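You operate a simulated robot arm through the tools that you are given. There is no shell and no other tool.

You are at the controls of a simulated robot arm. One attempt, no reset.

TASK
Plug in the gooseneck microphone and page the Hall.
Fine: its blue-banded plug lies on the socket box and goes into Page while the paging box is off; switch the box on, set its dial, hold Speak at least three seconds, then switch it off; page no other zone; other controls of the lighting desk, paging box and lamp stay, so do the socket box's other plugs.

Only the result counts: the job must be done as asked and must still hold three seconds after the hand-in. Knocking over, shifting, dropping, spilling or breaking anything else fails it.

THE ROBOT
A 6-joint arm with a three-finger gripper, fixed in place. Base frame: the origin is at the foot of the arm, x ahead of it, y to its left, z up; the work surface is at about z = 0.807. Units: m, rad, N and s.
Its first joint turns from -2.897 to 2.897 rad. Payload 4.89 kg.
Tool frame: the origin (TCP) lies between the finger pads and is the grasp point; the fingertips stand 0.03 m ahead of it; z points along the fingers, y is the line along which they close. The gripper opens to 0.164 m. The gripper's body begins 0.125 m behind the TCP.
Orientation is that of the tool frame in the base frame, as a unit quaternion [x, y, z, w]. With the fingers straight down and closing along the base's y, the tool's x points along the base's -x, its y along +y and its z along -z.

THE INTERFACE
- The arm moves only by the tool drive_tool. Its argument "motion" is a list of rows, each an object (a shift or turn left out is 0, a gripper value left out holds the last) with "grip": the closure, from 0 (fully open) to 1 (shut); "linear": the shift along the tool's x, y, z in m, a list of three; "turn": the turn, a rotation vector about the tool's x, y, z in degrees, a list of three. In form: [{"grip": grip, "linear": [x, y, z], "turn": [rx, ry, rz]}, ...]. A call has 1 to 20 rows; each row is the pose to reach, as a shift and turn from the pose commanded when the call began, along the tool's axes at that moment. A row lasts 0.2 s, in which the tool goes at most 0.05 m and 0.15 rad; a call with a longer step from one row to the next is refused whole, and so is a gripper value outside its range. A pose out of reach is approached as far as the arm can. The call stops where the force on the tool passes 90 N (or 10 N more than at its start, if that is more) or the arm is blocked; 0.2 s more then pass. The fingers move at their own pace (about 0.108 m/s each) and stop on an object; they squeeze with about 24 N. The grip force told is the motor's: it shows also when the fingers shut on nothing. Time passes only in rows, and 0.2 s behind the last, so rows that repeat a pose let the fingers close. The reply holds the time, the measured pose of the TCP, the force on the tool along the base axes, the opening and the grip force, in the units named above and with some noise, with the torque about the TCP (base axes, N m) and any sound that the robot's microphone picked up.
- Cameras (640 x 400 px; columns grow to the right, rows downward): "scene" is fixed at [0.0502, 0.6512, 1.4139]; the picture's right is [-0.66, -0.75, 0.00], its down [-0.39, 0.34, -0.86] and it looks along [0.65, -0.56, -0.51] (base axes); focal length 313 px, centre (320, 200). "wrist" rides on the gripper at [0.076, -0.002, -0.152] in the tool frame; the picture's right is [0.02, 1.00, 0.00], its down [-0.88, 0.02, -0.47] and it looks along [-0.47, 0.01, 0.88] (tool axes); focal length 247 px, centre (320, 200). There is no depth. A picture from a camera that has moved, and an enlarged one, comes with that camera's place and axes in the base frame and with its lens.
- capture(camera): a new picture of that camera. The clock stands still meanwhile.
- lift_body(by): slides the trunk up (or, below 0, down) by that many m; the arm rides with it, the base frame stays. It gives what a move gives, with no picture.
- enlarge(camera, box): a new picture of the part [left, top, right, bottom] of that camera's present view, enlarged. The clock stands still meanwhile.
- close_job(): hands the job in; it is judged then, once.

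Places have to be worked out from the pictures, the camera data and where the tool is seen. Open the gripper and draw the arm clear of the work before you hand the job in, unless the task says otherwise.

The tools are called as name(argument=value, ...) on one line, values as JSON. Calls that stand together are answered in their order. drive_tool: Moves the arm, as the interface text tells. Its arguments: {"type":"object","properties":{"motion":{"type":"array","items":{"type":"object","properties":{"grip":{"type":"number"},"linear":{"type":"array","items":{"type":"number"}},"turn":{"type":"array","items":{"type":"number"}}}}}},"required":["motion"]} The other tools are called the same way: lift_body (by) slides the trunk up or down; capture (camera) takes a picture; enlarge (camera, box) takes an enlarged picture of a part of a camera's view; close_job () hands the job in.

At the start:

```text
time_s: 0.0
position: [0.6445, 0.0127, 1.0815]
tcp_rot: [0.0, 1.0, 0.001, -0.001]
force: [-0.3, -0.9, 0.5]
torque: [0.0, -0.01, 0.05]
grip_width: 0.1639
finger_force: 0.1
trunk travel left (down, up): [-0.075, 0.315]
```

scene: 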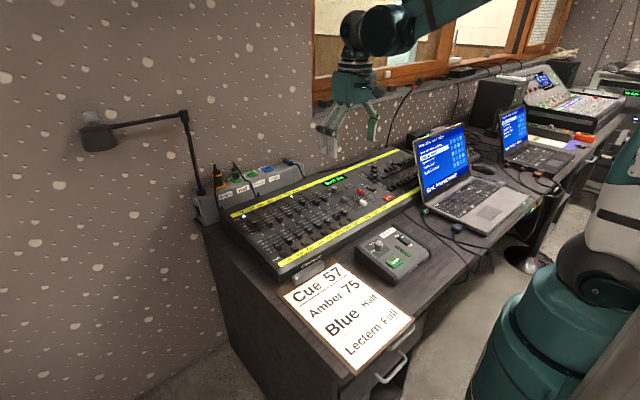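
wrist: 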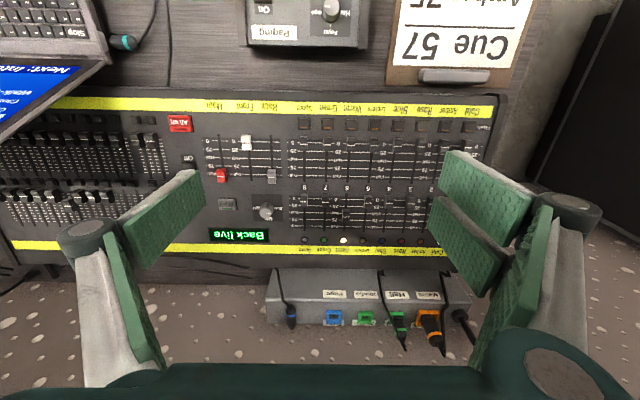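

I start by enlarging the areas of interest: the socket box and the paging box in both cameras.

enlarge(camera="wrist", box=[240, 250, 500, 370])

enlarge(camera="scene", box=[180, 140, 320, 230])

enlarge(camera="scene", box=[340, 210, 450, 290])

enlarge(camera="wrist", box=[220, 0, 400, 110])

```text
2.46 times, centred on (370, 310) of wrist
camera zoom: at [0.5684, 0.0116, 1.235], right [-0.02, 1.0, 0.0], down [0.88, 0.02, 0.47], along [0.47, 0.01, -0.88], focal length 608 px, centre (197, -71)
```

zoom: 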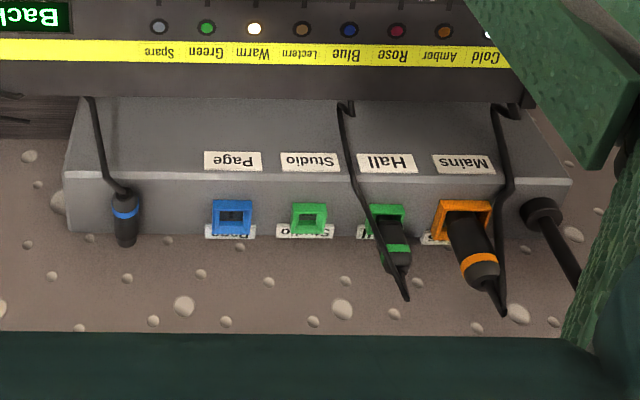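

```text
4.44 times, centred on (250, 185) of scene
camera zoom: at [0.0502, 0.6512, 1.4139], right [-0.66, -0.75, 0.0], down [-0.39, 0.34, -0.86], along [0.65, -0.56, -0.51], focal length 1392 px, centre (631, 267)
```

zoom: 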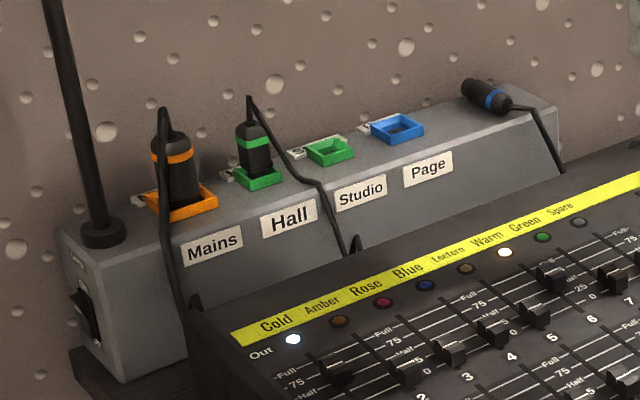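

```text
5.00 times, centred on (395, 250) of scene
camera zoom: at [0.0502, 0.6512, 1.4139], right [-0.66, -0.75, 0.0], down [-0.39, 0.34, -0.86], along [0.65, -0.56, -0.51], focal length 1566 px, centre (-55, -50)
```

zoom: 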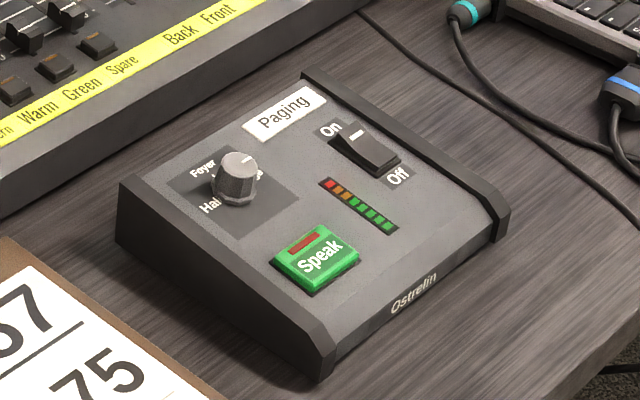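

```text
3.56 times, centred on (310, 55) of wrist
camera zoom: at [0.5684, 0.0116, 1.235], right [-0.02, 1.0, 0.0], down [0.88, 0.02, 0.47], along [0.47, 0.01, -0.88], focal length 878 px, centre (356, 716)
```

zoom: 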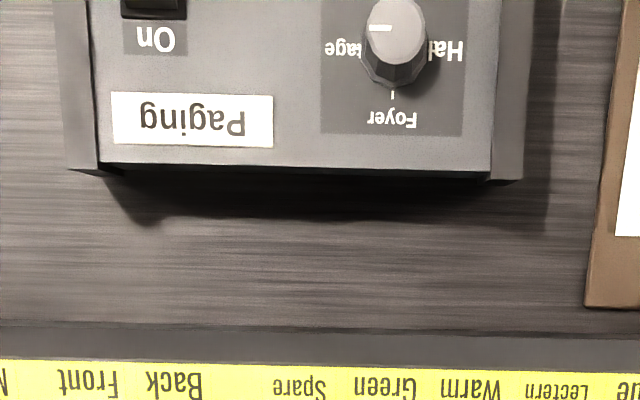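

The blue-banded plug lies on the far-right end of the socket box, with the Page socket (blue, top face) next to it. The dial seems to sit at Stage. I move the tool forward at the same height to see both better.

drive_tool(motion=[{"grip": 0, "linear": [-0.04, 0, 0]}, {"linear": [-0.08, 0, 0]}, {"linear": [-0.12, 0, 0]}, {"linear": [-0.16, 0, 0]}, {"linear": [-0.2, 0, 0]}, {"linear": [-0.2, 0, 0]}])

capture(camera="wrist")

capture(camera="scene")

```text
time_s: 1.4
position: [0.8447, 0.0117, 1.0816]
tcp_rot: [0.0, 1.0, 0.0, 0.001]
force: [-0.4, 0.6, 0.0]
torque: [-0.01, 0.05, 0.01]
grip_width: 0.1638
finger_force: 0.1
trunk travel left (down, up): [-0.075, 0.315]
```

```text
taken
camera wrist: at [0.7684, 0.0116, 1.2348], right [-0.02, 1.0, 0.0], down [0.88, 0.02, 0.47], along [0.47, 0.01, -0.88], focal length 247 px, centre (320, 200)
```

wrist: 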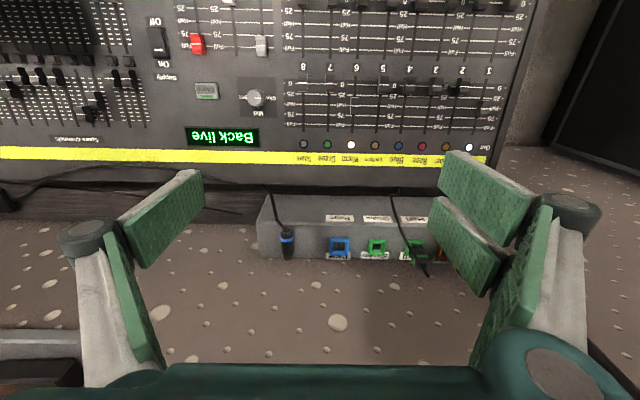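

```text
taken
```

scene: 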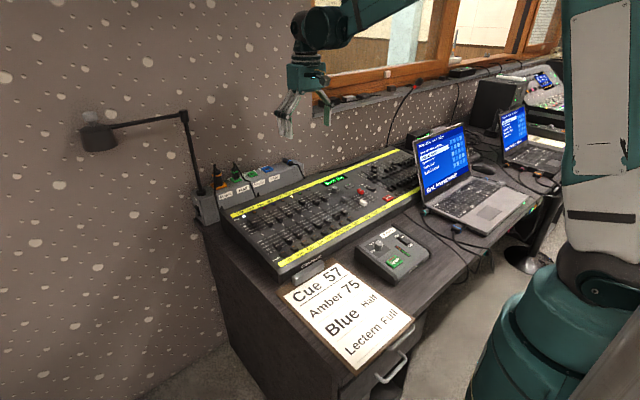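

The camera is now nearer; I enlarge the socket box and the plug from here.

enlarge(camera="wrist", box=[250, 175, 410, 275])

enlarge(camera="scene", box=[250, 150, 314, 190])

enlarge(camera="scene", box=[200, 155, 264, 195])

```text
4.00 times, centred on (330, 225) of wrist
camera zoom: at [0.7684, 0.0116, 1.2348], right [-0.02, 1.0, 0.0], down [0.88, 0.02, 0.47], along [0.47, 0.01, -0.88], focal length 988 px, centre (280, 100)
```

zoom: 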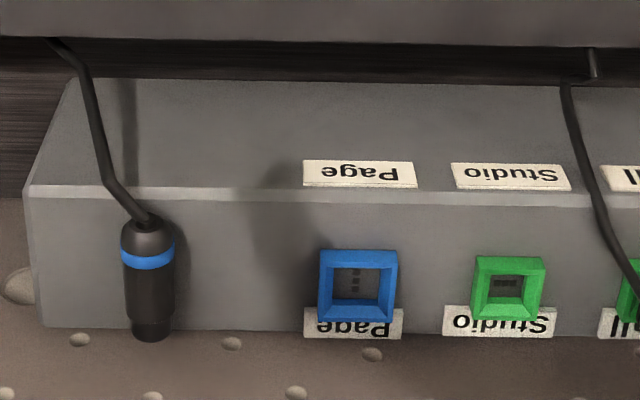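

```text
10.00 times, centred on (282, 170) of scene
camera zoom: at [0.0502, 0.6512, 1.4139], right [-0.66, -0.75, 0.0], down [-0.39, 0.34, -0.86], along [0.65, -0.56, -0.51], focal length 3131 px, centre (700, 500)
```

zoom: 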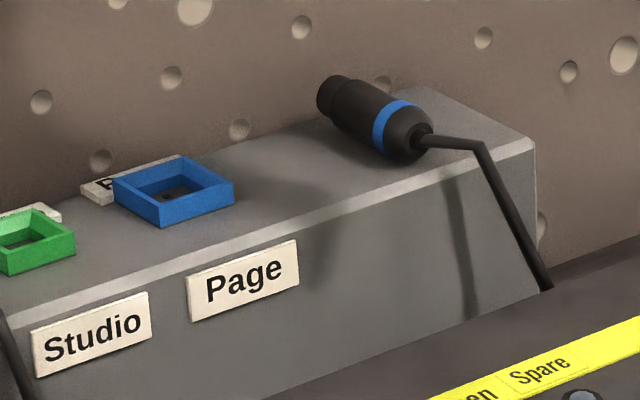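

```text
10.00 times, centred on (232, 175) of scene
camera zoom: at [0.0502, 0.6512, 1.4139], right [-0.66, -0.75, 0.0], down [-0.39, 0.34, -0.86], along [0.65, -0.56, -0.51], focal length 3131 px, centre (1200, 450)
```

zoom: 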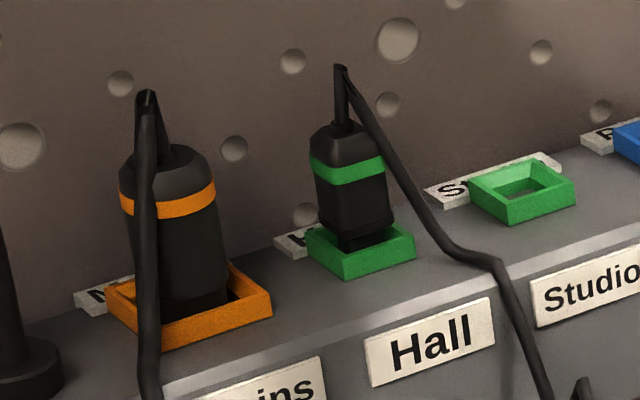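

The plug lies along +x on the box top (axis about y=-0.042, z≈0.869, x 1.023 to 1.092, tip toward the wall), and the Page collar is about (1.065, 0.055, 0.868). I tilt the tool 45° forward in free space to test reach and orientation.

drive_tool(motion=[{"linear": [-0.015, -0.009, 0.01], "turn": [0, -7.5, 0]}, {"linear": [-0.03, -0.018, 0.02], "turn": [0, -15, 0]}, {"linear": [-0.045, -0.027, 0.03], "turn": [0, -22.5, 0]}, {"linear": [-0.06, -0.036, 0.04], "turn": [0, -30, 0]}, {"linear": [-0.08, -0.045, 0.05], "turn": [0, -37.5, 0]}, {"linear": [-0.1, -0.052, 0.06], "turn": [0, -45, 0]}, {"linear": [-0.1, -0.052, 0.06], "turn": [0, -45, 0]}])

capture(camera="wrist")

capture(camera="scene")

```text
time_s: 3.0
position: [0.9446, -0.0395, 1.0214]
tcp_rot: [0.0, 0.923, -0.001, 0.384]
force: [0.0, -0.4, -0.5]
torque: [-0.01, 0.03, -0.05]
grip_width: 0.1642
finger_force: 0.1
trunk travel left (down, up): [-0.075, 0.315]
```

```text
taken
camera wrist: at [0.7831, -0.0408, 1.0756], right [-0.01, 1.0, -0.02], down [0.29, 0.02, 0.96], along [0.96, 0.01, -0.29], focal length 247 px, centre (320, 200)
```

wrist: 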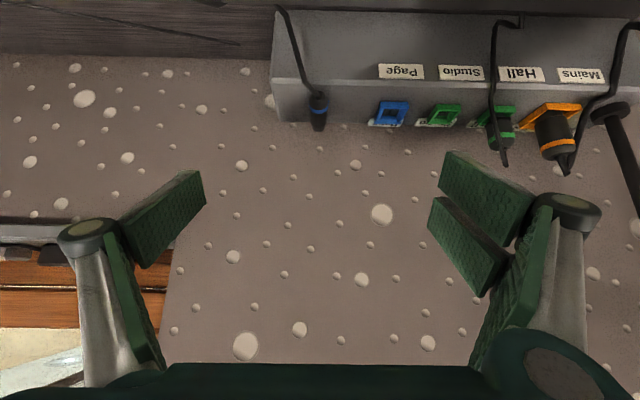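

```text
taken
```

scene: 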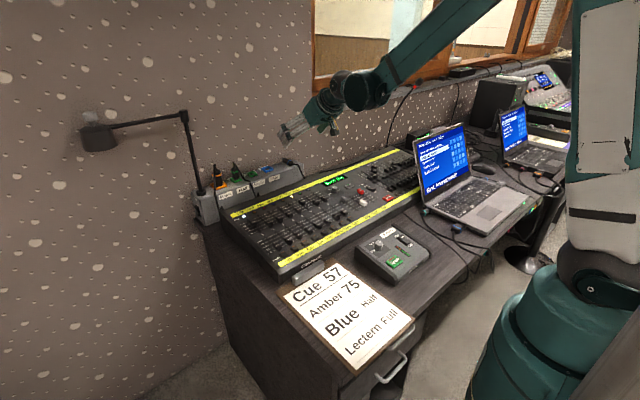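

The 45° tilt is reached fine. Now I test the wrist's roll range here in free space: a +90° roll about the tool axis.

drive_tool(motion=[{"turn": [0, 0, 8]}, {"turn": [0, 0, 16]}, {"turn": [0, 0, 24]}, {"turn": [0, 0, 32]}, {"turn": [0, 0, 40]}, {"turn": [0, 0, 48]}, {"turn": [0, 0, 56]}, {"turn": [0, 0, 64]}, {"turn": [0, 0, 72]}, {"turn": [0, 0, 80]}, {"turn": [0, 0, 88]}, {"turn": [0, 0, 90]}, {"turn": [0, 0, 90]}])

```text
time_s: 5.8
position: [0.9451, -0.0404, 1.0214]
tcp_rot: [0.654, 0.653, 0.271, 0.271]
force: [-0.6, 0.1, 0.5]
torque: [0.0, 0.03, -0.03]
grip_width: 0.1639
finger_force: 0.0
trunk travel left (down, up): [-0.075, 0.315]
```

The +90° roll worked; I continue by another 90° to see if the full flip is reachable.

drive_tool(motion=[{"turn": [0, 0, 8]}, {"turn": [0, 0, 16]}, {"turn": [0, 0, 24]}, {"turn": [0, 0, 32]}, {"turn": [0, 0, 40]}, {"turn": [0, 0, 48]}, {"turn": [0, 0, 56]}, {"turn": [0, 0, 64]}, {"turn": [0, 0, 72]}, {"turn": [0, 0, 80]}, {"turn": [0, 0, 88]}, {"turn": [0, 0, 90]}, {"turn": [0, 0, 90]}])

capture(camera="wrist")

capture(camera="scene")

```text
time_s: 8.6
position: [0.9445, -0.0512, 1.0216]
tcp_rot: [0.923, 0.006, 0.384, -0.004]
force: [0.1, 0.9, 1.0]
torque: [-0.02, 0.02, -0.03]
grip_width: 0.1642
finger_force: 0.0
out of reach, approached as far as the arm can: row 12, 13
trunk travel left (down, up): [-0.075, 0.315]
```

```text
taken
camera wrist: at [0.8901, -0.0491, 1.1839], right [0.03, -1.0, 0.01], down [-0.96, -0.03, -0.29], along [0.29, 0.0, -0.96], focal length 247 px, centre (320, 200)
```

wrist: 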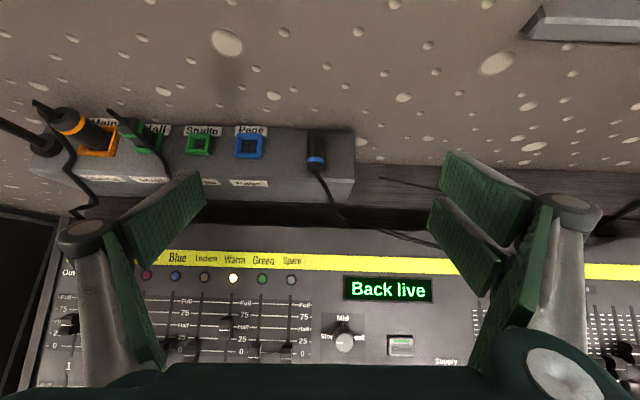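

```text
taken
```

scene: 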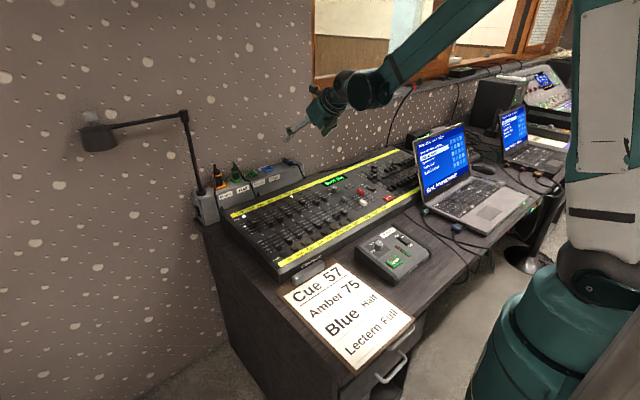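

The flip is just reachable (limit around 179° roll). I'll grasp the plug in this flipped attitude (camera above), and insert in the unflipped attitude. Enlarging the plug and socket from here for exact positions.

enlarge(camera="wrist", box=[220, 110, 380, 210])

enlarge(camera="scene", box=[250, 150, 314, 190])

```text
4.00 times, centred on (300, 160) of wrist
camera zoom: at [0.8901, -0.0491, 1.1839], right [0.03, -1.0, 0.01], down [-0.96, -0.03, -0.29], along [0.29, 0.0, -0.96], focal length 988 px, centre (400, 360)
```

zoom: 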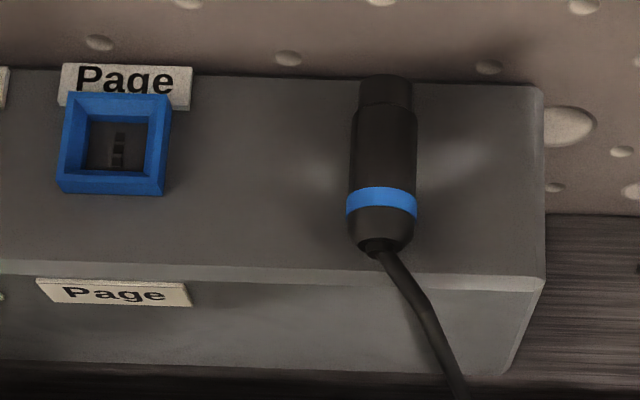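

```text
10.00 times, centred on (282, 170) of scene
camera zoom: at [0.0502, 0.6512, 1.4139], right [-0.66, -0.75, 0.0], down [-0.39, 0.34, -0.86], along [0.65, -0.56, -0.51], focal length 3131 px, centre (700, 500)
```

zoom: 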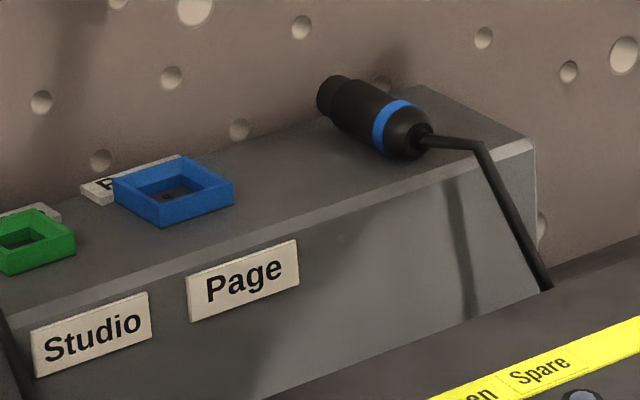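

Estimates agree: plug axis y≈-0.041, body x 1.022–1.075, neck to 1.089; collar centre ≈(1.065, 0.054), top z≈0.867, box top ≈0.855. I back off the roll by 3° from the joint limit and partly close the fingers.

drive_tool(motion=[{"grip": 0.5, "turn": [0, 0, -1.5]}, {"turn": [0, 0, -3]}, {"turn": [0, 0, -3]}, {"turn": [0, 0, -3]}])

```text
time_s: 9.6
position: [0.9441, -0.0506, 1.0217]
tcp_rot: [0.924, 0.023, 0.383, 0.011]
force: [0.0, -0.4, -0.7]
torque: [-0.03, -0.01, 0.0]
grip_width: 0.0823
finger_force: 0.1
trunk travel left (down, up): [-0.075, 0.315]
```

Roll is now about 177°. I move to a pre-grasp pose above the plug (about 1.035, -0.041, 0.95), rolling 1° back toward the flip.

drive_tool(motion=[{"linear": [0.0035, -0.0023, 0.029], "turn": [0, 0, 0.3]}, {"linear": [0.007, -0.0046, 0.0575], "turn": [0, 0, 0.6]}, {"linear": [0.0105, -0.007, 0.086], "turn": [0, 0, 1]}, {"linear": [0.0141, -0.0093, 0.115], "turn": [0, 0, 1]}, {"linear": [0.0141, -0.0093, 0.115], "turn": [0, 0, 1]}])

capture(camera="wrist")

capture(camera="scene")

```text
time_s: 10.8
position: [1.0328, -0.0431, 0.9494]
tcp_rot: [0.923, 0.02, 0.384, 0.003]
force: [-0.3, 0.1, -0.2]
torque: [0.03, 0.01, -0.04]
grip_width: 0.082
finger_force: 0.1
out of reach, approached as far as the arm can: row 4, 5
trunk travel left (down, up): [-0.075, 0.315]
```

```text
taken
camera wrist: at [0.9799, -0.0389, 1.1123], right [0.05, -1.0, 0.04], down [-0.96, -0.06, -0.29], along [0.29, -0.02, -0.96], focal length 247 px, centre (320, 200)
```

wrist: 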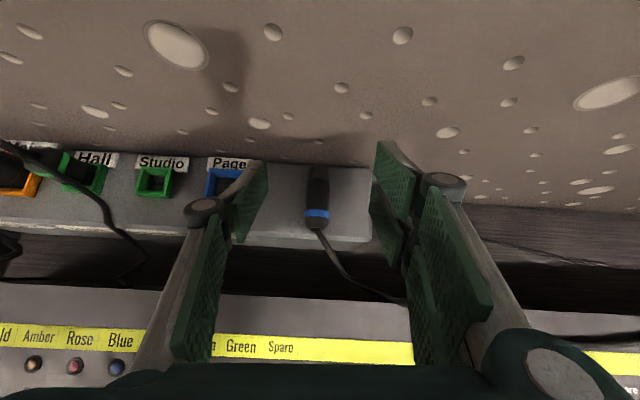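

```text
taken
```

scene: 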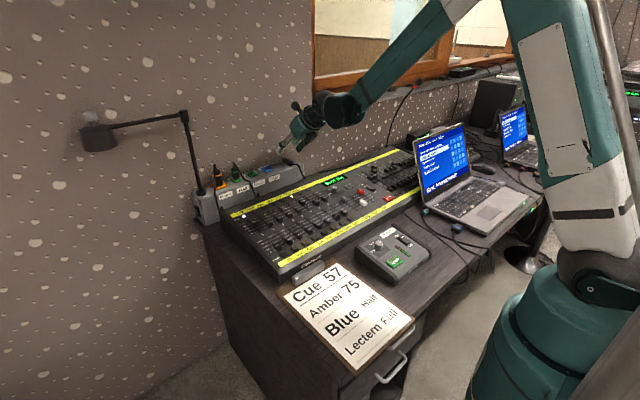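

The wrist roll limit is felt here (about 177.5° roll). A slight rotation of the whole hand about the plug's own axis (about -4°) keeps the fingers perpendicular to the plug while relieving the roll joint, so I apply that and narrow the opening to ~0.05 m.

drive_tool(motion=[{"grip": 0.66, "turn": [-1.2, 0, -0.2]}, {"turn": [-2.4, 0, -0.4]}, {"turn": [-3.4, 0, -0.6]}, {"turn": [-3.4, 0, -0.6]}, {"turn": [-3.4, 0, -0.6]}])

```text
time_s: 12.0
position: [1.0331, -0.0425, 0.9498]
tcp_rot: [0.923, 0.021, 0.383, 0.003]
force: [0.2, -0.3, 0.3]
torque: [0.07, 0.03, -0.01]
grip_width: 0.0559
finger_force: 0.1
out of reach, approached as far as the arm can: row 2, 3, 4, 5
trunk travel left (down, up): [-0.075, 0.315]
```

The rotation didn't take; I need to know which limit binds. I test rolling back by 6° plus the x-turn in free space here.

drive_tool(motion=[{"turn": [0, 0, -2]}, {"turn": [0, 0, -4]}, {"turn": [0, 0, -6]}, {"turn": [0, 0, -6]}])

drive_tool(motion=[{"turn": [-1.5, 0, 0]}, {"turn": [-3, 0, 0]}, {"turn": [-3, 0, 0]}])

```text
time_s: 13.0
position: [1.0325, -0.0432, 0.9487]
tcp_rot: [0.921, 0.069, 0.382, 0.024]
force: [0.6, 0.3, -0.6]
torque: [0.0, 0.0, 0.01]
grip_width: 0.0557
finger_force: 0.0
trunk travel left (down, up): [-0.075, 0.315]
```

```text
time_s: 13.8
position: [1.0336, -0.0436, 0.9493]
tcp_rot: [0.92, 0.059, 0.384, 0.048]
force: [-0.5, -0.2, 0.3]
torque: [0.02, 0.0, 0.03]
grip_width: 0.0559
finger_force: 0.0
trunk travel left (down, up): [-0.075, 0.315]
```

Rolling back freed it, so the roll joint is the limit. With the sideways turn held, I creep the roll forward in 1° rows to find the limit.

drive_tool(motion=[{"turn": [0, 0, 1]}, {"turn": [0, 0, 2]}, {"turn": [0, 0, 3]}, {"turn": [0, 0, 4]}, {"turn": [0, 0, 5]}])

```text
time_s: 15.0
position: [1.0349, -0.0534, 0.9501]
tcp_rot: [0.922, 0.027, 0.386, 0.025]
force: [-0.3, -0.2, -0.3]
torque: [-0.02, -0.01, -0.02]
grip_width: 0.0561
finger_force: 0.0
out of reach, approached as far as the arm can: row 3, 4, 5
trunk travel left (down, up): [-0.075, 0.315]
```

Limit is mapped; a ~4° residual roll with no sideways turn is feasible and the plug will just settle between the flat pads. I correct the turn and y, and descend to about z=0.915.

drive_tool(motion=[{"linear": [-0.008, -0.005, 0.008], "turn": [0.5, 0, -0.1]}, {"linear": [-0.016, -0.01, 0.016], "turn": [1, 0, -0.2]}, {"linear": [-0.0238, -0.0147, 0.0243], "turn": [1.45, 0, -0.3]}, {"linear": [-0.0238, -0.0147, 0.0243], "turn": [1.45, 0, -0.3]}])

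enlarge(camera="wrist", box=[200, 100, 440, 250])

enlarge(camera="scene", box=[250, 120, 330, 170])

```text
time_s: 16.0
position: [1.0343, -0.0427, 0.9151]
tcp_rot: [0.922, 0.03, 0.385, 0.017]
force: [-0.4, 0.2, -0.4]
torque: [0.03, 0.02, 0.01]
grip_width: 0.0556
finger_force: 0.1
out of reach, approached as far as the arm can: row 1
trunk travel left (down, up): [-0.075, 0.315]
```

```text
2.67 times, centred on (320, 175) of wrist
camera zoom: at [0.9796, -0.034, 1.0768], right [0.06, -1.0, 0.07], down [-0.95, -0.08, -0.29], along [0.3, -0.05, -0.95], focal length 659 px, centre (320, 267)
```

zoom: 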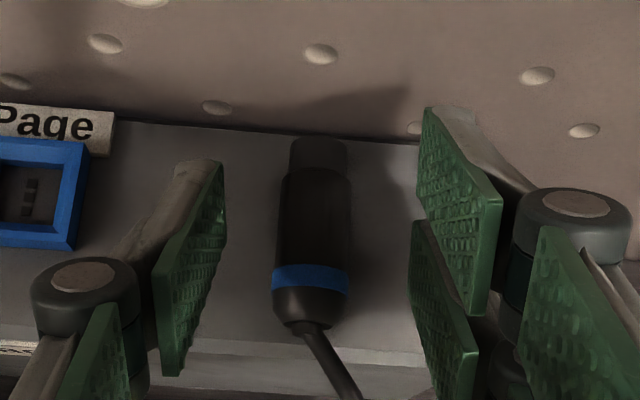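

```text
8.00 times, centred on (290, 145) of scene
camera zoom: at [0.0502, 0.6512, 1.4139], right [-0.66, -0.75, 0.0], down [-0.39, 0.34, -0.86], along [0.65, -0.56, -0.51], focal length 2505 px, centre (560, 640)
```

zoom: 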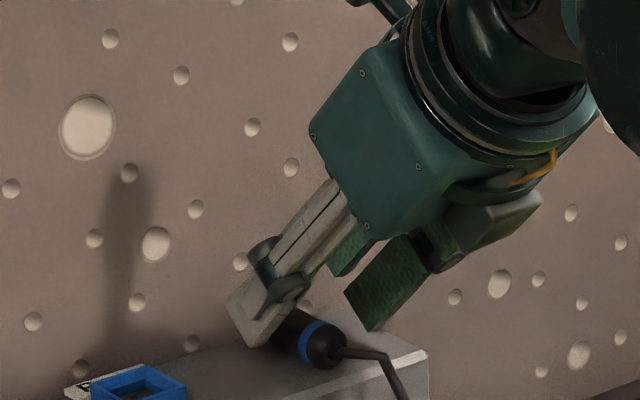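

Aligned over the plug. The hand seems to show one pad on one side and two on the other, so I take closer looks at the hand's shape before going lower.

capture(camera="wrist")

enlarge(camera="scene", box=[266, 135, 314, 165])

```text
taken
camera wrist: at [0.9796, -0.034, 1.0768], right [0.06, -1.0, 0.07], down [-0.95, -0.08, -0.29], along [0.3, -0.05, -0.95], focal length 247 px, centre (320, 200)
```

wrist: 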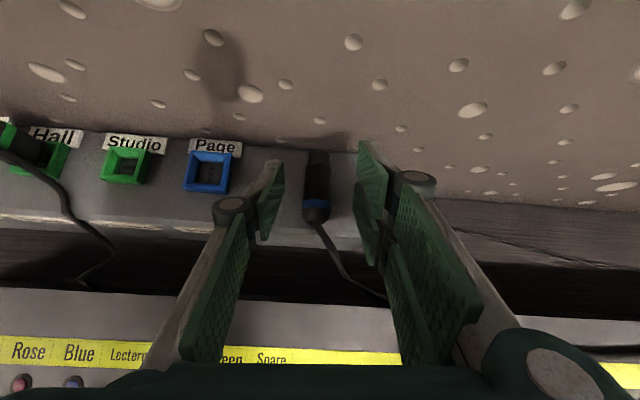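

```text
13.33 times, centred on (290, 150) of scene
camera zoom: at [0.0502, 0.6512, 1.4139], right [-0.66, -0.75, 0.0], down [-0.39, 0.34, -0.86], along [0.65, -0.56, -0.51], focal length 4175 px, centre (720, 867)
```

zoom: 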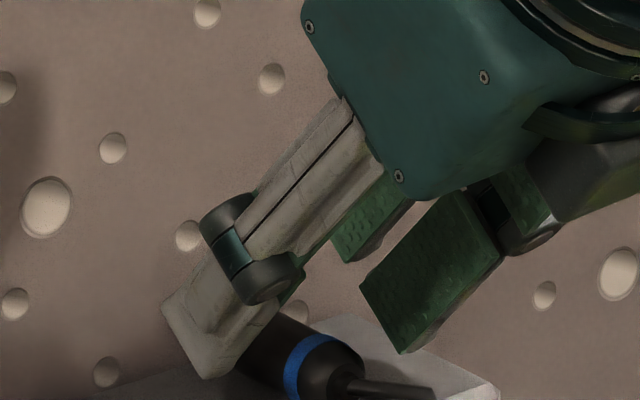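

The hand looks like one finger facing a split pair, so the pair's outer edge may sit lower than the single finger. I lower 11 mm (to about z=0.904) with care and read the force.

drive_tool(motion=[{"linear": [-0.0026, -0.0002, 0.0026]}, {"linear": [-0.0052, -0.0004, 0.0052]}, {"linear": [-0.0078, -0.0005, 0.0078]}, {"linear": [-0.0078, -0.0005, 0.0078]}])

enlarge(camera="scene", box=[266, 135, 314, 165])

enlarge(camera="wrist", box=[240, 110, 400, 210])

```text
time_s: 17.0
position: [1.0344, -0.0441, 0.9044]
tcp_rot: [0.922, 0.029, 0.385, 0.019]
force: [3.5, 0.4, 12.6]
torque: [-0.39, -0.16, 0.11]
grip_width: 0.0561
finger_force: 0.3
trunk travel left (down, up): [-0.075, 0.315]
```

```text
13.33 times, centred on (290, 150) of scene
camera zoom: at [0.0502, 0.6512, 1.4139], right [-0.66, -0.75, 0.0], down [-0.39, 0.34, -0.86], along [0.65, -0.56, -0.51], focal length 4175 px, centre (720, 867)
```

zoom: 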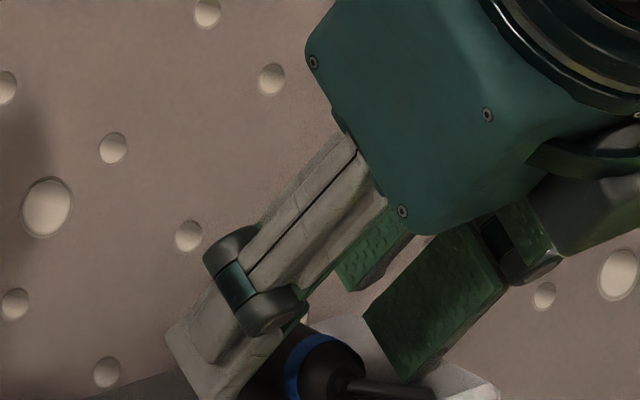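

```text
4.00 times, centred on (320, 160) of wrist
camera zoom: at [0.979, -0.0343, 1.0668], right [0.06, -1.0, 0.07], down [-0.95, -0.07, -0.29], along [0.3, -0.05, -0.95], focal length 988 px, centre (320, 360)
```

zoom: 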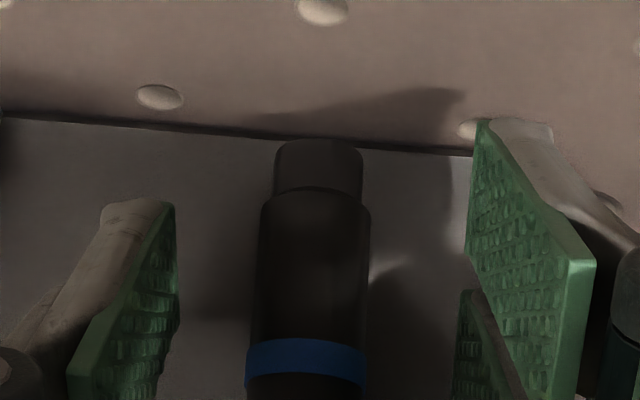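

The contact (12.6 N at the split pair's outer corner, about 3 cm toward -y) tells that the pair is real and that the box top is at z≈0.860. A steeper, nearly vertical grasp is needed, so I first raise straight up.

drive_tool(motion=[{"linear": [0.014, 0.001, -0.014]}, {"linear": [0.035, 0.0024, -0.035]}, {"linear": [0.0564, 0.0038, -0.0566]}, {"linear": [0.0564, 0.0038, -0.0566]}])

enlarge(camera="wrist", box=[200, 100, 440, 250])

```text
time_s: 18.0
position: [1.0321, -0.0417, 0.9848]
tcp_rot: [0.922, 0.03, 0.386, 0.018]
force: [0.5, 0.9, -0.2]
torque: [0.01, 0.03, 0.02]
grip_width: 0.0559
finger_force: 0.0
trunk travel left (down, up): [-0.075, 0.315]
```

```text
2.67 times, centred on (320, 175) of wrist
camera zoom: at [0.9784, -0.0337, 1.1459], right [0.06, -1.0, 0.07], down [-0.95, -0.08, -0.29], along [0.3, -0.05, -0.95], focal length 659 px, centre (320, 267)
```

zoom: 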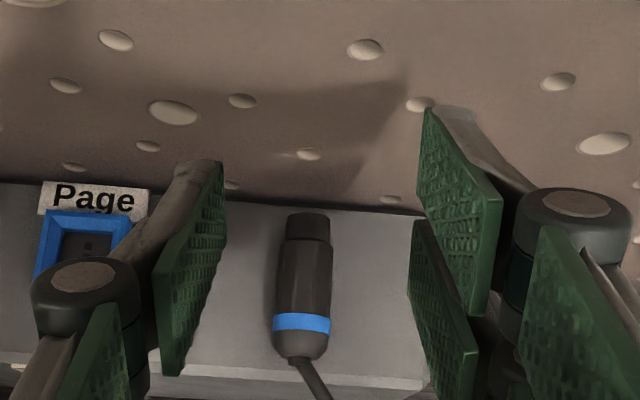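

Plug undisturbed. Before committing, I dry-run the intended insertion attitude (flipped, tilted 75°, slightly yawed) above the Page socket; first the sideways move and a yaw of 8°.

drive_tool(motion=[{"linear": [0.0016, -0.024, 0], "turn": [1.4, 0, -1.4]}, {"linear": [0.0033, -0.048, 0], "turn": [2.8, 0, -2.8]}, {"linear": [0.005, -0.072, 0], "turn": [4.2, 0, -4.2]}, {"linear": [0.0065, -0.0958, 0], "turn": [5.66, 0, -5.66]}, {"linear": [0.0065, -0.0958, 0], "turn": [5.66, 0, -5.66]}])

```text
time_s: 19.2
position: [1.0345, 0.0546, 0.982]
tcp_rot: [0.92, 0.091, 0.381, -0.007]
force: [-0.2, -0.7, 0.2]
torque: [0.03, 0.03, 0.07]
grip_width: 0.0559
finger_force: 0.0
trunk travel left (down, up): [-0.075, 0.315]
```

Reached without trouble. Now tilt 30° further forward to the 75° attitude.

drive_tool(motion=[{"turn": [0, 7.5, 0]}, {"turn": [0, 15, 0]}, {"turn": [0, 22.5, 0]}, {"turn": [0, 30, 0]}, {"turn": [0, 30, 0]}])

capture(camera="wrist")

capture(camera="scene")

```text
time_s: 20.4
position: [1.0347, 0.0536, 0.9833]
tcp_rot: [0.789, 0.085, 0.608, -0.029]
force: [0.1, -0.6, -0.3]
torque: [0.01, 0.03, -0.04]
grip_width: 0.0558
finger_force: 0.1
trunk travel left (down, up): [-0.075, 0.315]
```

```text
taken
camera wrist: at [0.9081, 0.0411, 1.0967], right [0.18, -0.98, 0.08], down [-0.67, -0.18, -0.73], along [0.73, 0.08, -0.68], focal length 247 px, centre (320, 200)
```

wrist: 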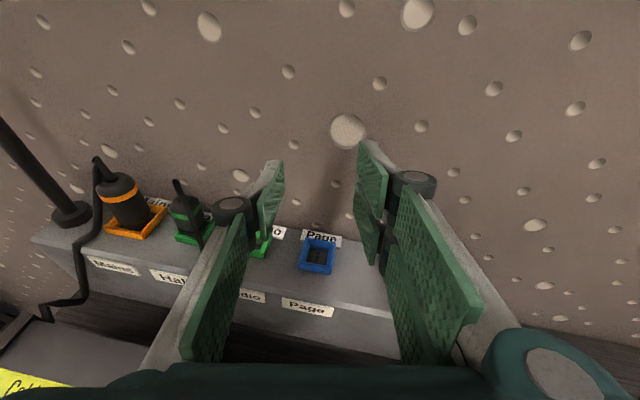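

```text
taken
```

scene: 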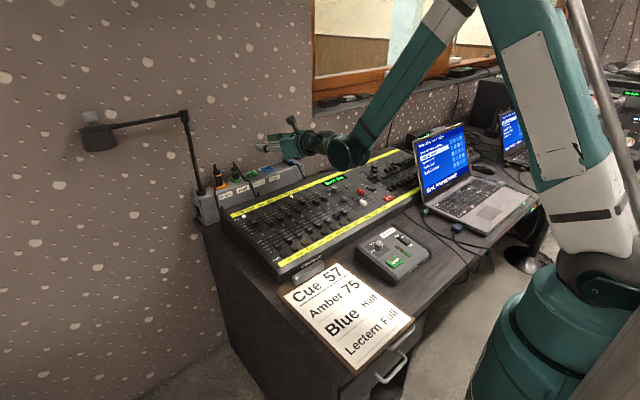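

Reachable, with plenty of clearance over the desk. From here I zoom on the Page socket to refine its position.

enlarge(camera="wrist", box=[280, 220, 360, 270])

```text
8.00 times, centred on (320, 245) of wrist
camera zoom: at [0.9081, 0.0411, 1.0967], right [0.18, -0.98, 0.08], down [-0.67, -0.18, -0.73], along [0.73, 0.08, -0.68], focal length 1976 px, centre (320, -160)
```

zoom: 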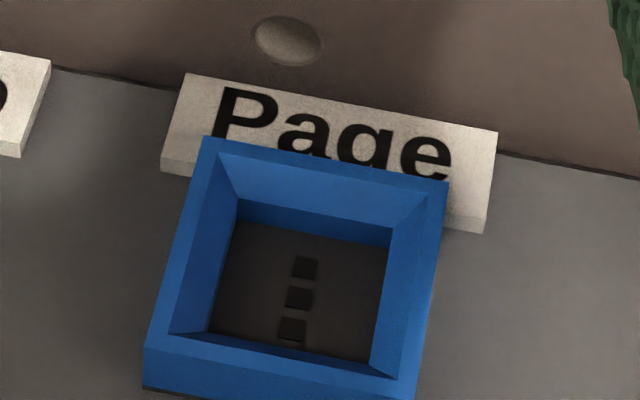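

The socket is a square funnel with three contacts in a row along x. I test here whether zero yaw (exact flipped attitude) is reachable at this tilt.

drive_tool(motion=[{"turn": [-1.7, 0, 1.1]}, {"turn": [-3.4, 0, 2.3]}, {"turn": [-5.1, 0, 3.4]}, {"turn": [-6.8, 0, 4.5]}, {"turn": [-8.6, 0, 5.7]}, {"turn": [-8.6, 0, 5.7]}])

```text
time_s: 21.8
position: [1.0362, 0.0533, 0.9832]
tcp_rot: [0.791, 0.037, 0.61, -0.014]
force: [0.5, 0.4, 0.5]
torque: [-0.01, 0.01, 0.01]
grip_width: 0.0559
finger_force: 0.0
out of reach, approached as far as the arm can: row 5, 6
trunk travel left (down, up): [-0.075, 0.315]
```

Zero yaw is just beyond the limit, but a yaw of about 5° works, which is fine for this socket. Now I back off to free space, tilt back to 45° and prepare to unroll for the grasp.

drive_tool(motion=[{"linear": [0.006, 0.012, -0.024], "turn": [0, -7.5, 0]}, {"linear": [0.013, 0.025, -0.048], "turn": [0, -15, 0]}, {"linear": [0.02, 0.037, -0.072], "turn": [0, -22.5, 0]}, {"linear": [0.026, 0.05, -0.095], "turn": [0, -30, 0]}, {"linear": [0.026, 0.05, -0.095], "turn": [0, -30, 0]}])

drive_tool(motion=[{"turn": [0, 0, -8]}, {"turn": [0, 0, -16]}, {"turn": [0, 0, -24]}, {"turn": [0, 0, -32]}, {"turn": [0, 0, -40]}, {"turn": [0, 0, -48]}, {"turn": [0, 0, -56]}, {"turn": [0, 0, -64]}, {"turn": [0, 0, -72]}, {"turn": [0, 0, -80]}, {"turn": [0, 0, -88]}, {"turn": [0, 0, -88]}])

drive_tool(motion=[{"turn": [0, 0, -8]}, {"turn": [0, 0, -16]}, {"turn": [0, 0, -24]}, {"turn": [0, 0, -32]}, {"turn": [0, 0, -40]}, {"turn": [0, 0, -48]}, {"turn": [0, 0, -56]}, {"turn": [0, 0, -64]}, {"turn": [0, 0, -72]}, {"turn": [0, 0, -80]}, {"turn": [0, 0, -88]}, {"turn": [0, 0, -88]}])

```text
time_s: 23.0
position: [0.9529, -0.0019, 1.0355]
tcp_rot: [0.923, 0.04, 0.383, -0.005]
force: [-0.1, 0.4, 0.9]
torque: [-0.02, 0.0, -0.04]
grip_width: 0.0559
finger_force: 0.1
trunk travel left (down, up): [-0.075, 0.315]
```

```text
time_s: 25.6
position: [0.954, -0.0014, 1.0349]
tcp_rot: [0.634, 0.671, 0.279, 0.264]
force: [0.8, 0.1, -0.9]
torque: [-0.01, 0.02, -0.01]
grip_width: 0.0559
finger_force: 0.1
trunk travel left (down, up): [-0.075, 0.315]
```

```text
time_s: 28.2
position: [0.9533, -0.0008, 1.0341]
tcp_rot: [-0.01, 0.923, 0.018, 0.384]
force: [0.3, 0.1, 0.5]
torque: [-0.01, 0.02, 0.0]
grip_width: 0.0555
finger_force: 0.1
trunk travel left (down, up): [-0.075, 0.315]
```

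Unrolled. I correct a small 2.3° residual and move toward the plug, then tilt the hand up to about 15° from vertical and check reach.

drive_tool(motion=[{"linear": [-0.003, -0.013, 0.019], "turn": [0.8, 0, 0.1]}, {"linear": [-0.006, -0.026, 0.038], "turn": [1.6, 0, 0.2]}, {"linear": [-0.0092, -0.04, 0.0573], "turn": [2.34, 0, 0.27]}, {"linear": [-0.0092, -0.04, 0.0573], "turn": [2.34, 0, 0.27]}])

drive_tool(motion=[{"turn": [0, 7.5, 0]}, {"turn": [0, 15, 0]}, {"turn": [0, 22.5, 0]}, {"turn": [0, 30, 0]}, {"turn": [0, 30, 0]}])

```text
time_s: 29.2
position: [1.0019, -0.039, 0.9978]
tcp_rot: [0.001, 0.923, 0.0, 0.384]
force: [0.2, 0.0, -0.2]
torque: [-0.04, 0.04, 0.0]
grip_width: 0.0558
finger_force: 0.0
trunk travel left (down, up): [-0.075, 0.315]
```

```text
time_s: 30.4
position: [1.0025, -0.0388, 0.9984]
tcp_rot: [0.001, 0.992, 0.001, 0.13]
force: [0.8, 0.2, -0.1]
torque: [0.04, 0.01, 0.02]
grip_width: 0.0559
finger_force: 0.1
trunk travel left (down, up): [-0.075, 0.315]
```

The 15° attitude is reachable. Now to a pre-grasp height above the plug at about (1.034, -0.041, 0.93).

drive_tool(motion=[{"linear": [-0.0042, -0.0007, 0.0248]}, {"linear": [-0.0085, -0.0015, 0.0495]}, {"linear": [-0.0127, -0.0022, 0.0743]}, {"linear": [-0.0127, -0.0022, 0.0743]}])

capture(camera="wrist")

enlarge(camera="scene", box=[250, 120, 330, 170])

```text
time_s: 31.4
position: [1.0333, -0.0416, 0.9302]
tcp_rot: [0.002, 0.991, 0.0, 0.131]
force: [-1.2, -0.4, -0.5]
torque: [0.01, -0.01, 0.02]
grip_width: 0.0555
finger_force: 0.0
trunk travel left (down, up): [-0.075, 0.315]
```

```text
taken
camera wrist: at [0.9209, -0.042, 1.0578], right [-0.02, 1.0, 0.0], down [0.73, 0.02, 0.69], along [0.69, 0.01, -0.73], focal length 247 px, centre (320, 200)
```

wrist: 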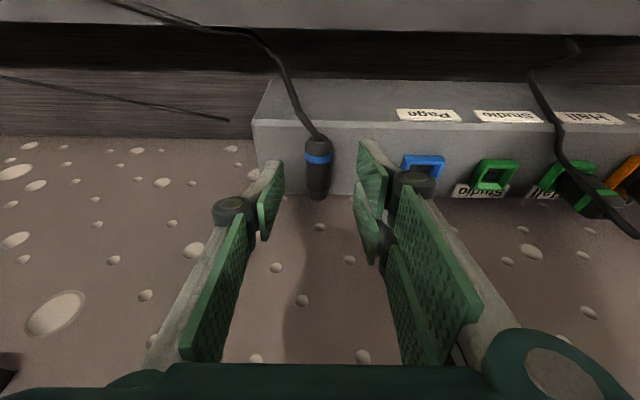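

```text
8.00 times, centred on (290, 145) of scene
camera zoom: at [0.0502, 0.6512, 1.4139], right [-0.66, -0.75, 0.0], down [-0.39, 0.34, -0.86], along [0.65, -0.56, -0.51], focal length 2505 px, centre (560, 640)
```

zoom: 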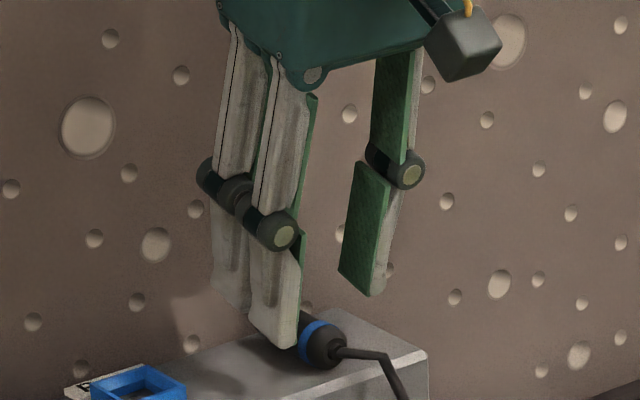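

Fingers straddle the plug centrally. I lower 25 mm to about z=0.905, then check force.

drive_tool(motion=[{"linear": [0.0022, 0, 0.008]}, {"linear": [0.0044, 0, 0.0163]}, {"linear": [0.0065, 0, 0.0242]}, {"linear": [0.0065, 0, 0.0242]}])

drive_tool(motion=[{"linear": [0.0005, 0, 0.002]}, {"linear": [0.001, 0, 0.0038]}, {"linear": [0.001, 0, 0.0038]}])

```text
time_s: 32.4
position: [1.0338, -0.0417, 0.9045]
tcp_rot: [0.002, 0.991, 0.0, 0.131]
force: [-0.1, -0.5, 0.1]
torque: [0.01, -0.01, 0.04]
grip_width: 0.0553
finger_force: 0.0
trunk travel left (down, up): [-0.075, 0.315]
```

```text
time_s: 33.2
position: [1.034, -0.0415, 0.9017]
tcp_rot: [0.001, 0.991, 0.001, 0.131]
force: [0.0, 0.2, -0.4]
torque: [0.02, 0.0, 0.05]
grip_width: 0.0557
finger_force: 0.0
trunk travel left (down, up): [-0.075, 0.315]
```

No contact yet at z≈0.901. I go down 1.5 mm more, then another 1 mm, reading the force.

drive_tool(motion=[{"linear": [0.0002, 0, 0.0008]}, {"linear": [0.0004, 0, 0.0015]}, {"linear": [0.0004, 0, 0.0015]}])

drive_tool(motion=[{"linear": [0.0001, 0, 0.0005]}, {"linear": [0.0003, 0, 0.001]}, {"linear": [0.0003, 0, 0.001]}])

```text
time_s: 34.0
position: [1.0332, -0.0407, 0.8997]
tcp_rot: [0.001, 0.991, 0.001, 0.132]
force: [4.6, 0.4, 13.5]
torque: [0.5, 0.09, -0.13]
grip_width: 0.057
finger_force: 0.6
trunk travel left (down, up): [-0.075, 0.315]
```

```text
time_s: 34.8
position: [1.0331, -0.0402, 0.9]
tcp_rot: [0.002, 0.991, 0.001, 0.131]
force: [5.5, 4.8, 22.8]
torque: [0.88, 0.23, -0.24]
grip_width: 0.0591
finger_force: 2.3
trunk travel left (down, up): [-0.075, 0.315]
```

Light contact of the pair with the box top at TCP z≈0.900. I raise the command 2.5 mm so the tips are just clear, then close on the plug.

drive_tool(motion=[{"linear": [-0.0006, 0, -0.0024]}, {"linear": [-0.0006, 0, -0.0024]}])

drive_tool(motion=[{"grip": 0.75}, {"grip": 0.85}, {"grip": 0.95}, {"grip": 1}, {"grip": 1}])

capture(camera="wrist")

enlarge(camera="scene", box=[250, 130, 330, 180])

```text
time_s: 35.4
position: [1.0343, -0.0407, 0.9008]
tcp_rot: [0.001, 0.991, 0.001, 0.132]
force: [-0.7, -1.2, 0.9]
torque: [-0.01, 0.01, 0.03]
grip_width: 0.0559
finger_force: 0.1
trunk travel left (down, up): [-0.075, 0.315]
```

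```text
time_s: 36.6
position: [1.0335, -0.04, 0.9001]
tcp_rot: [0.001, 0.991, 0.0, 0.131]
force: [-0.5, -0.3, 0.3]
torque: [0.02, -0.01, -0.02]
grip_width: 0.0265
finger_force: 24.3
trunk travel left (down, up): [-0.075, 0.315]
```

```text
taken
camera wrist: at [0.9206, -0.0419, 1.0292], right [-0.02, 1.0, 0.0], down [0.73, 0.02, 0.69], along [0.69, 0.01, -0.73], focal length 247 px, centre (320, 200)
```

wrist: 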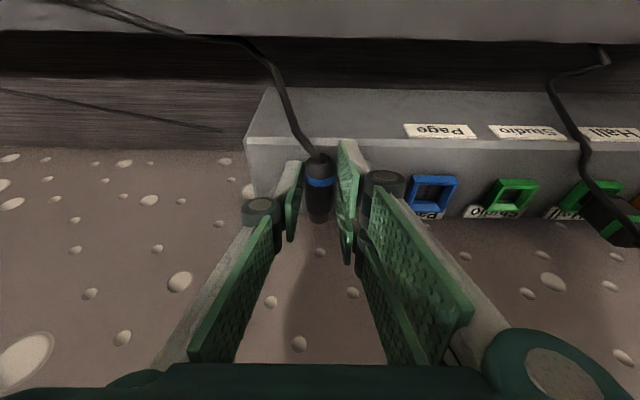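

```text
8.00 times, centred on (290, 155) of scene
camera zoom: at [0.0502, 0.6512, 1.4139], right [-0.66, -0.75, 0.0], down [-0.39, 0.34, -0.86], along [0.65, -0.56, -0.51], focal length 2505 px, centre (560, 560)
```

zoom: 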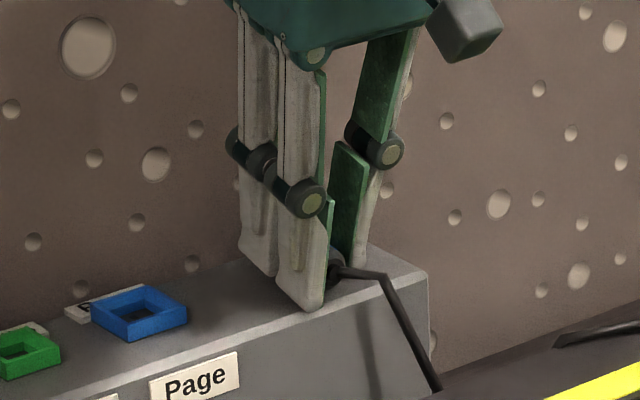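

The fingers hold on the plug at 26.5 mm width with 24 N. I lift 2 cm gently and look.

drive_tool(motion=[{"linear": [-0.0013, 0, -0.0048]}, {"linear": [-0.0026, 0, -0.0097]}, {"linear": [-0.0052, 0, -0.0193]}, {"linear": [-0.0052, 0, -0.0193]}])

enlarge(camera="wrist", box=[240, 120, 400, 220])

enlarge(camera="scene", box=[250, 130, 330, 180])

```text
time_s: 37.6
position: [1.0334, -0.0397, 0.9222]
tcp_rot: [0.002, 0.991, 0.001, 0.132]
force: [-0.8, 1.8, 7.4]
torque: [0.03, 0.3, -0.02]
grip_width: 0.0
finger_force: 24.4
trunk travel left (down, up): [-0.075, 0.315]
```

```text
4.00 times, centred on (320, 170) of wrist
camera zoom: at [0.9209, -0.0418, 1.0493], right [-0.02, 1.0, 0.0], down [0.73, 0.02, 0.69], along [0.69, 0.01, -0.73], focal length 988 px, centre (320, 320)
```

zoom: 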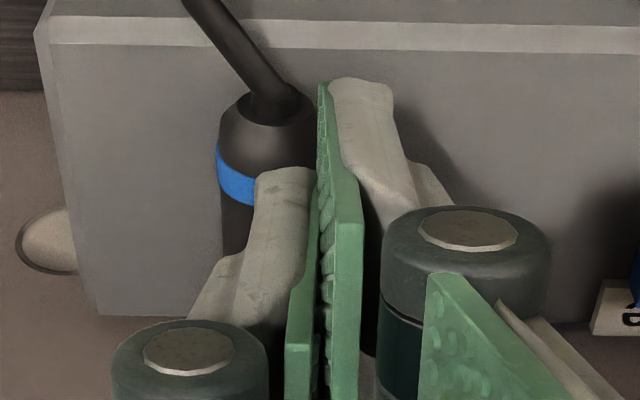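

```text
8.00 times, centred on (290, 155) of scene
camera zoom: at [0.0502, 0.6512, 1.4139], right [-0.66, -0.75, 0.0], down [-0.39, 0.34, -0.86], along [0.65, -0.56, -0.51], focal length 2505 px, centre (560, 560)
```

zoom: 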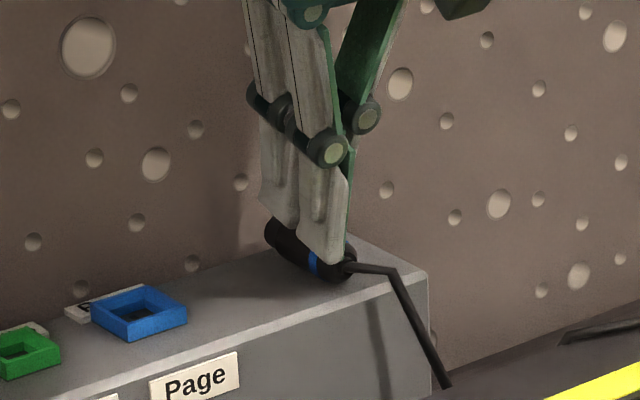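

The plug slipped out on the lift (fingers shut to 0). It still rests on the box; I raise the hand straight up away from it, then look.

drive_tool(motion=[{"linear": [-0.0026, 0, -0.0097]}, {"linear": [-0.0078, 0, -0.029]}, {"linear": [-0.0078, 0, -0.029]}])

capture(camera="wrist")

enlarge(camera="scene", box=[250, 150, 314, 190])

```text
time_s: 38.4
position: [1.0332, -0.0408, 0.9508]
tcp_rot: [0.002, 0.991, 0.001, 0.132]
force: [0.6, -0.5, -0.1]
torque: [-0.02, 0.02, 0.0]
grip_width: 0.0
finger_force: 24.3
trunk travel left (down, up): [-0.075, 0.315]
```

```text
taken
camera wrist: at [0.9207, -0.042, 1.0788], right [-0.02, 1.0, 0.0], down [0.73, 0.02, 0.69], along [0.69, 0.01, -0.73], focal length 247 px, centre (320, 200)
```

wrist: 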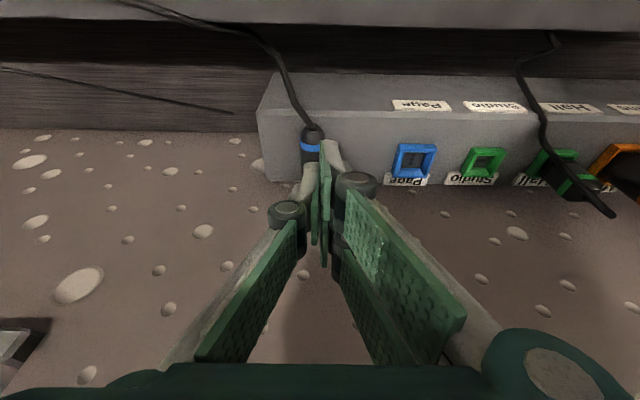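

```text
10.00 times, centred on (282, 170) of scene
camera zoom: at [0.0502, 0.6512, 1.4139], right [-0.66, -0.75, 0.0], down [-0.39, 0.34, -0.86], along [0.65, -0.56, -0.51], focal length 3131 px, centre (700, 500)
```

zoom: 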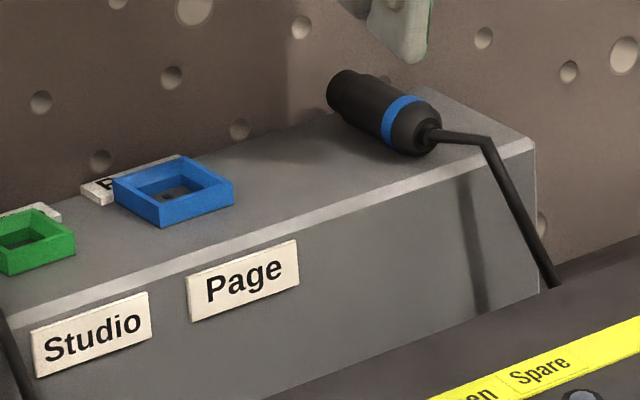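

The plug only shifted a few mm and still lies flat. I open to ~0.06 m and look closely to relocate it.

drive_tool(motion=[{"grip": 0.64}, {"grip": 0.64}, {"grip": 0.64}])

enlarge(camera="wrist", box=[240, 100, 400, 200])

enlarge(camera="scene", box=[274, 150, 306, 170])

```text
time_s: 39.2
position: [1.033, -0.0414, 0.9499]
tcp_rot: [0.001, 0.991, 0.001, 0.131]
force: [0.7, -0.2, 0.5]
torque: [0.01, 0.02, -0.03]
grip_width: 0.0591
finger_force: 0.0
trunk travel left (down, up): [-0.075, 0.315]
```

```text
4.00 times, centred on (320, 150) of wrist
camera zoom: at [0.9206, -0.042, 1.0787], right [-0.02, 1.0, 0.0], down [0.73, 0.02, 0.69], along [0.69, 0.01, -0.73], focal length 988 px, centre (320, 400)
```

zoom: 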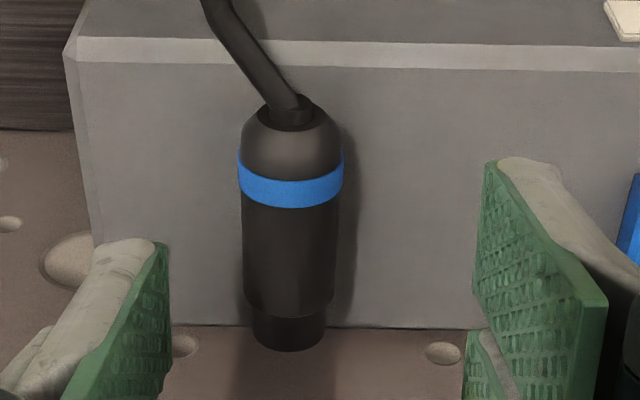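

```text
16.00 times, centred on (290, 160) of scene
camera zoom: at [0.0502, 0.6512, 1.4139], right [-0.66, -0.75, 0.0], down [-0.39, 0.34, -0.86], along [0.65, -0.56, -0.51], focal length 5010 px, centre (800, 840)
```

zoom: 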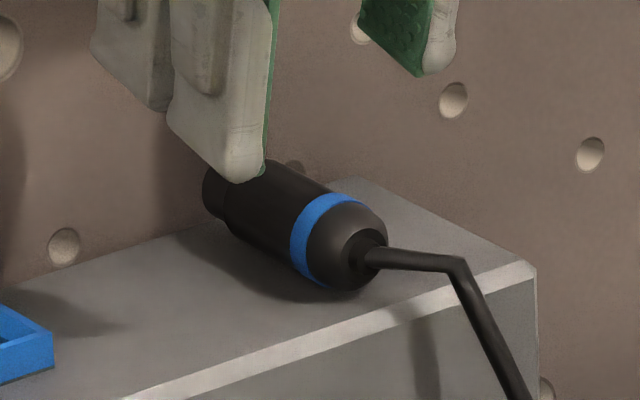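

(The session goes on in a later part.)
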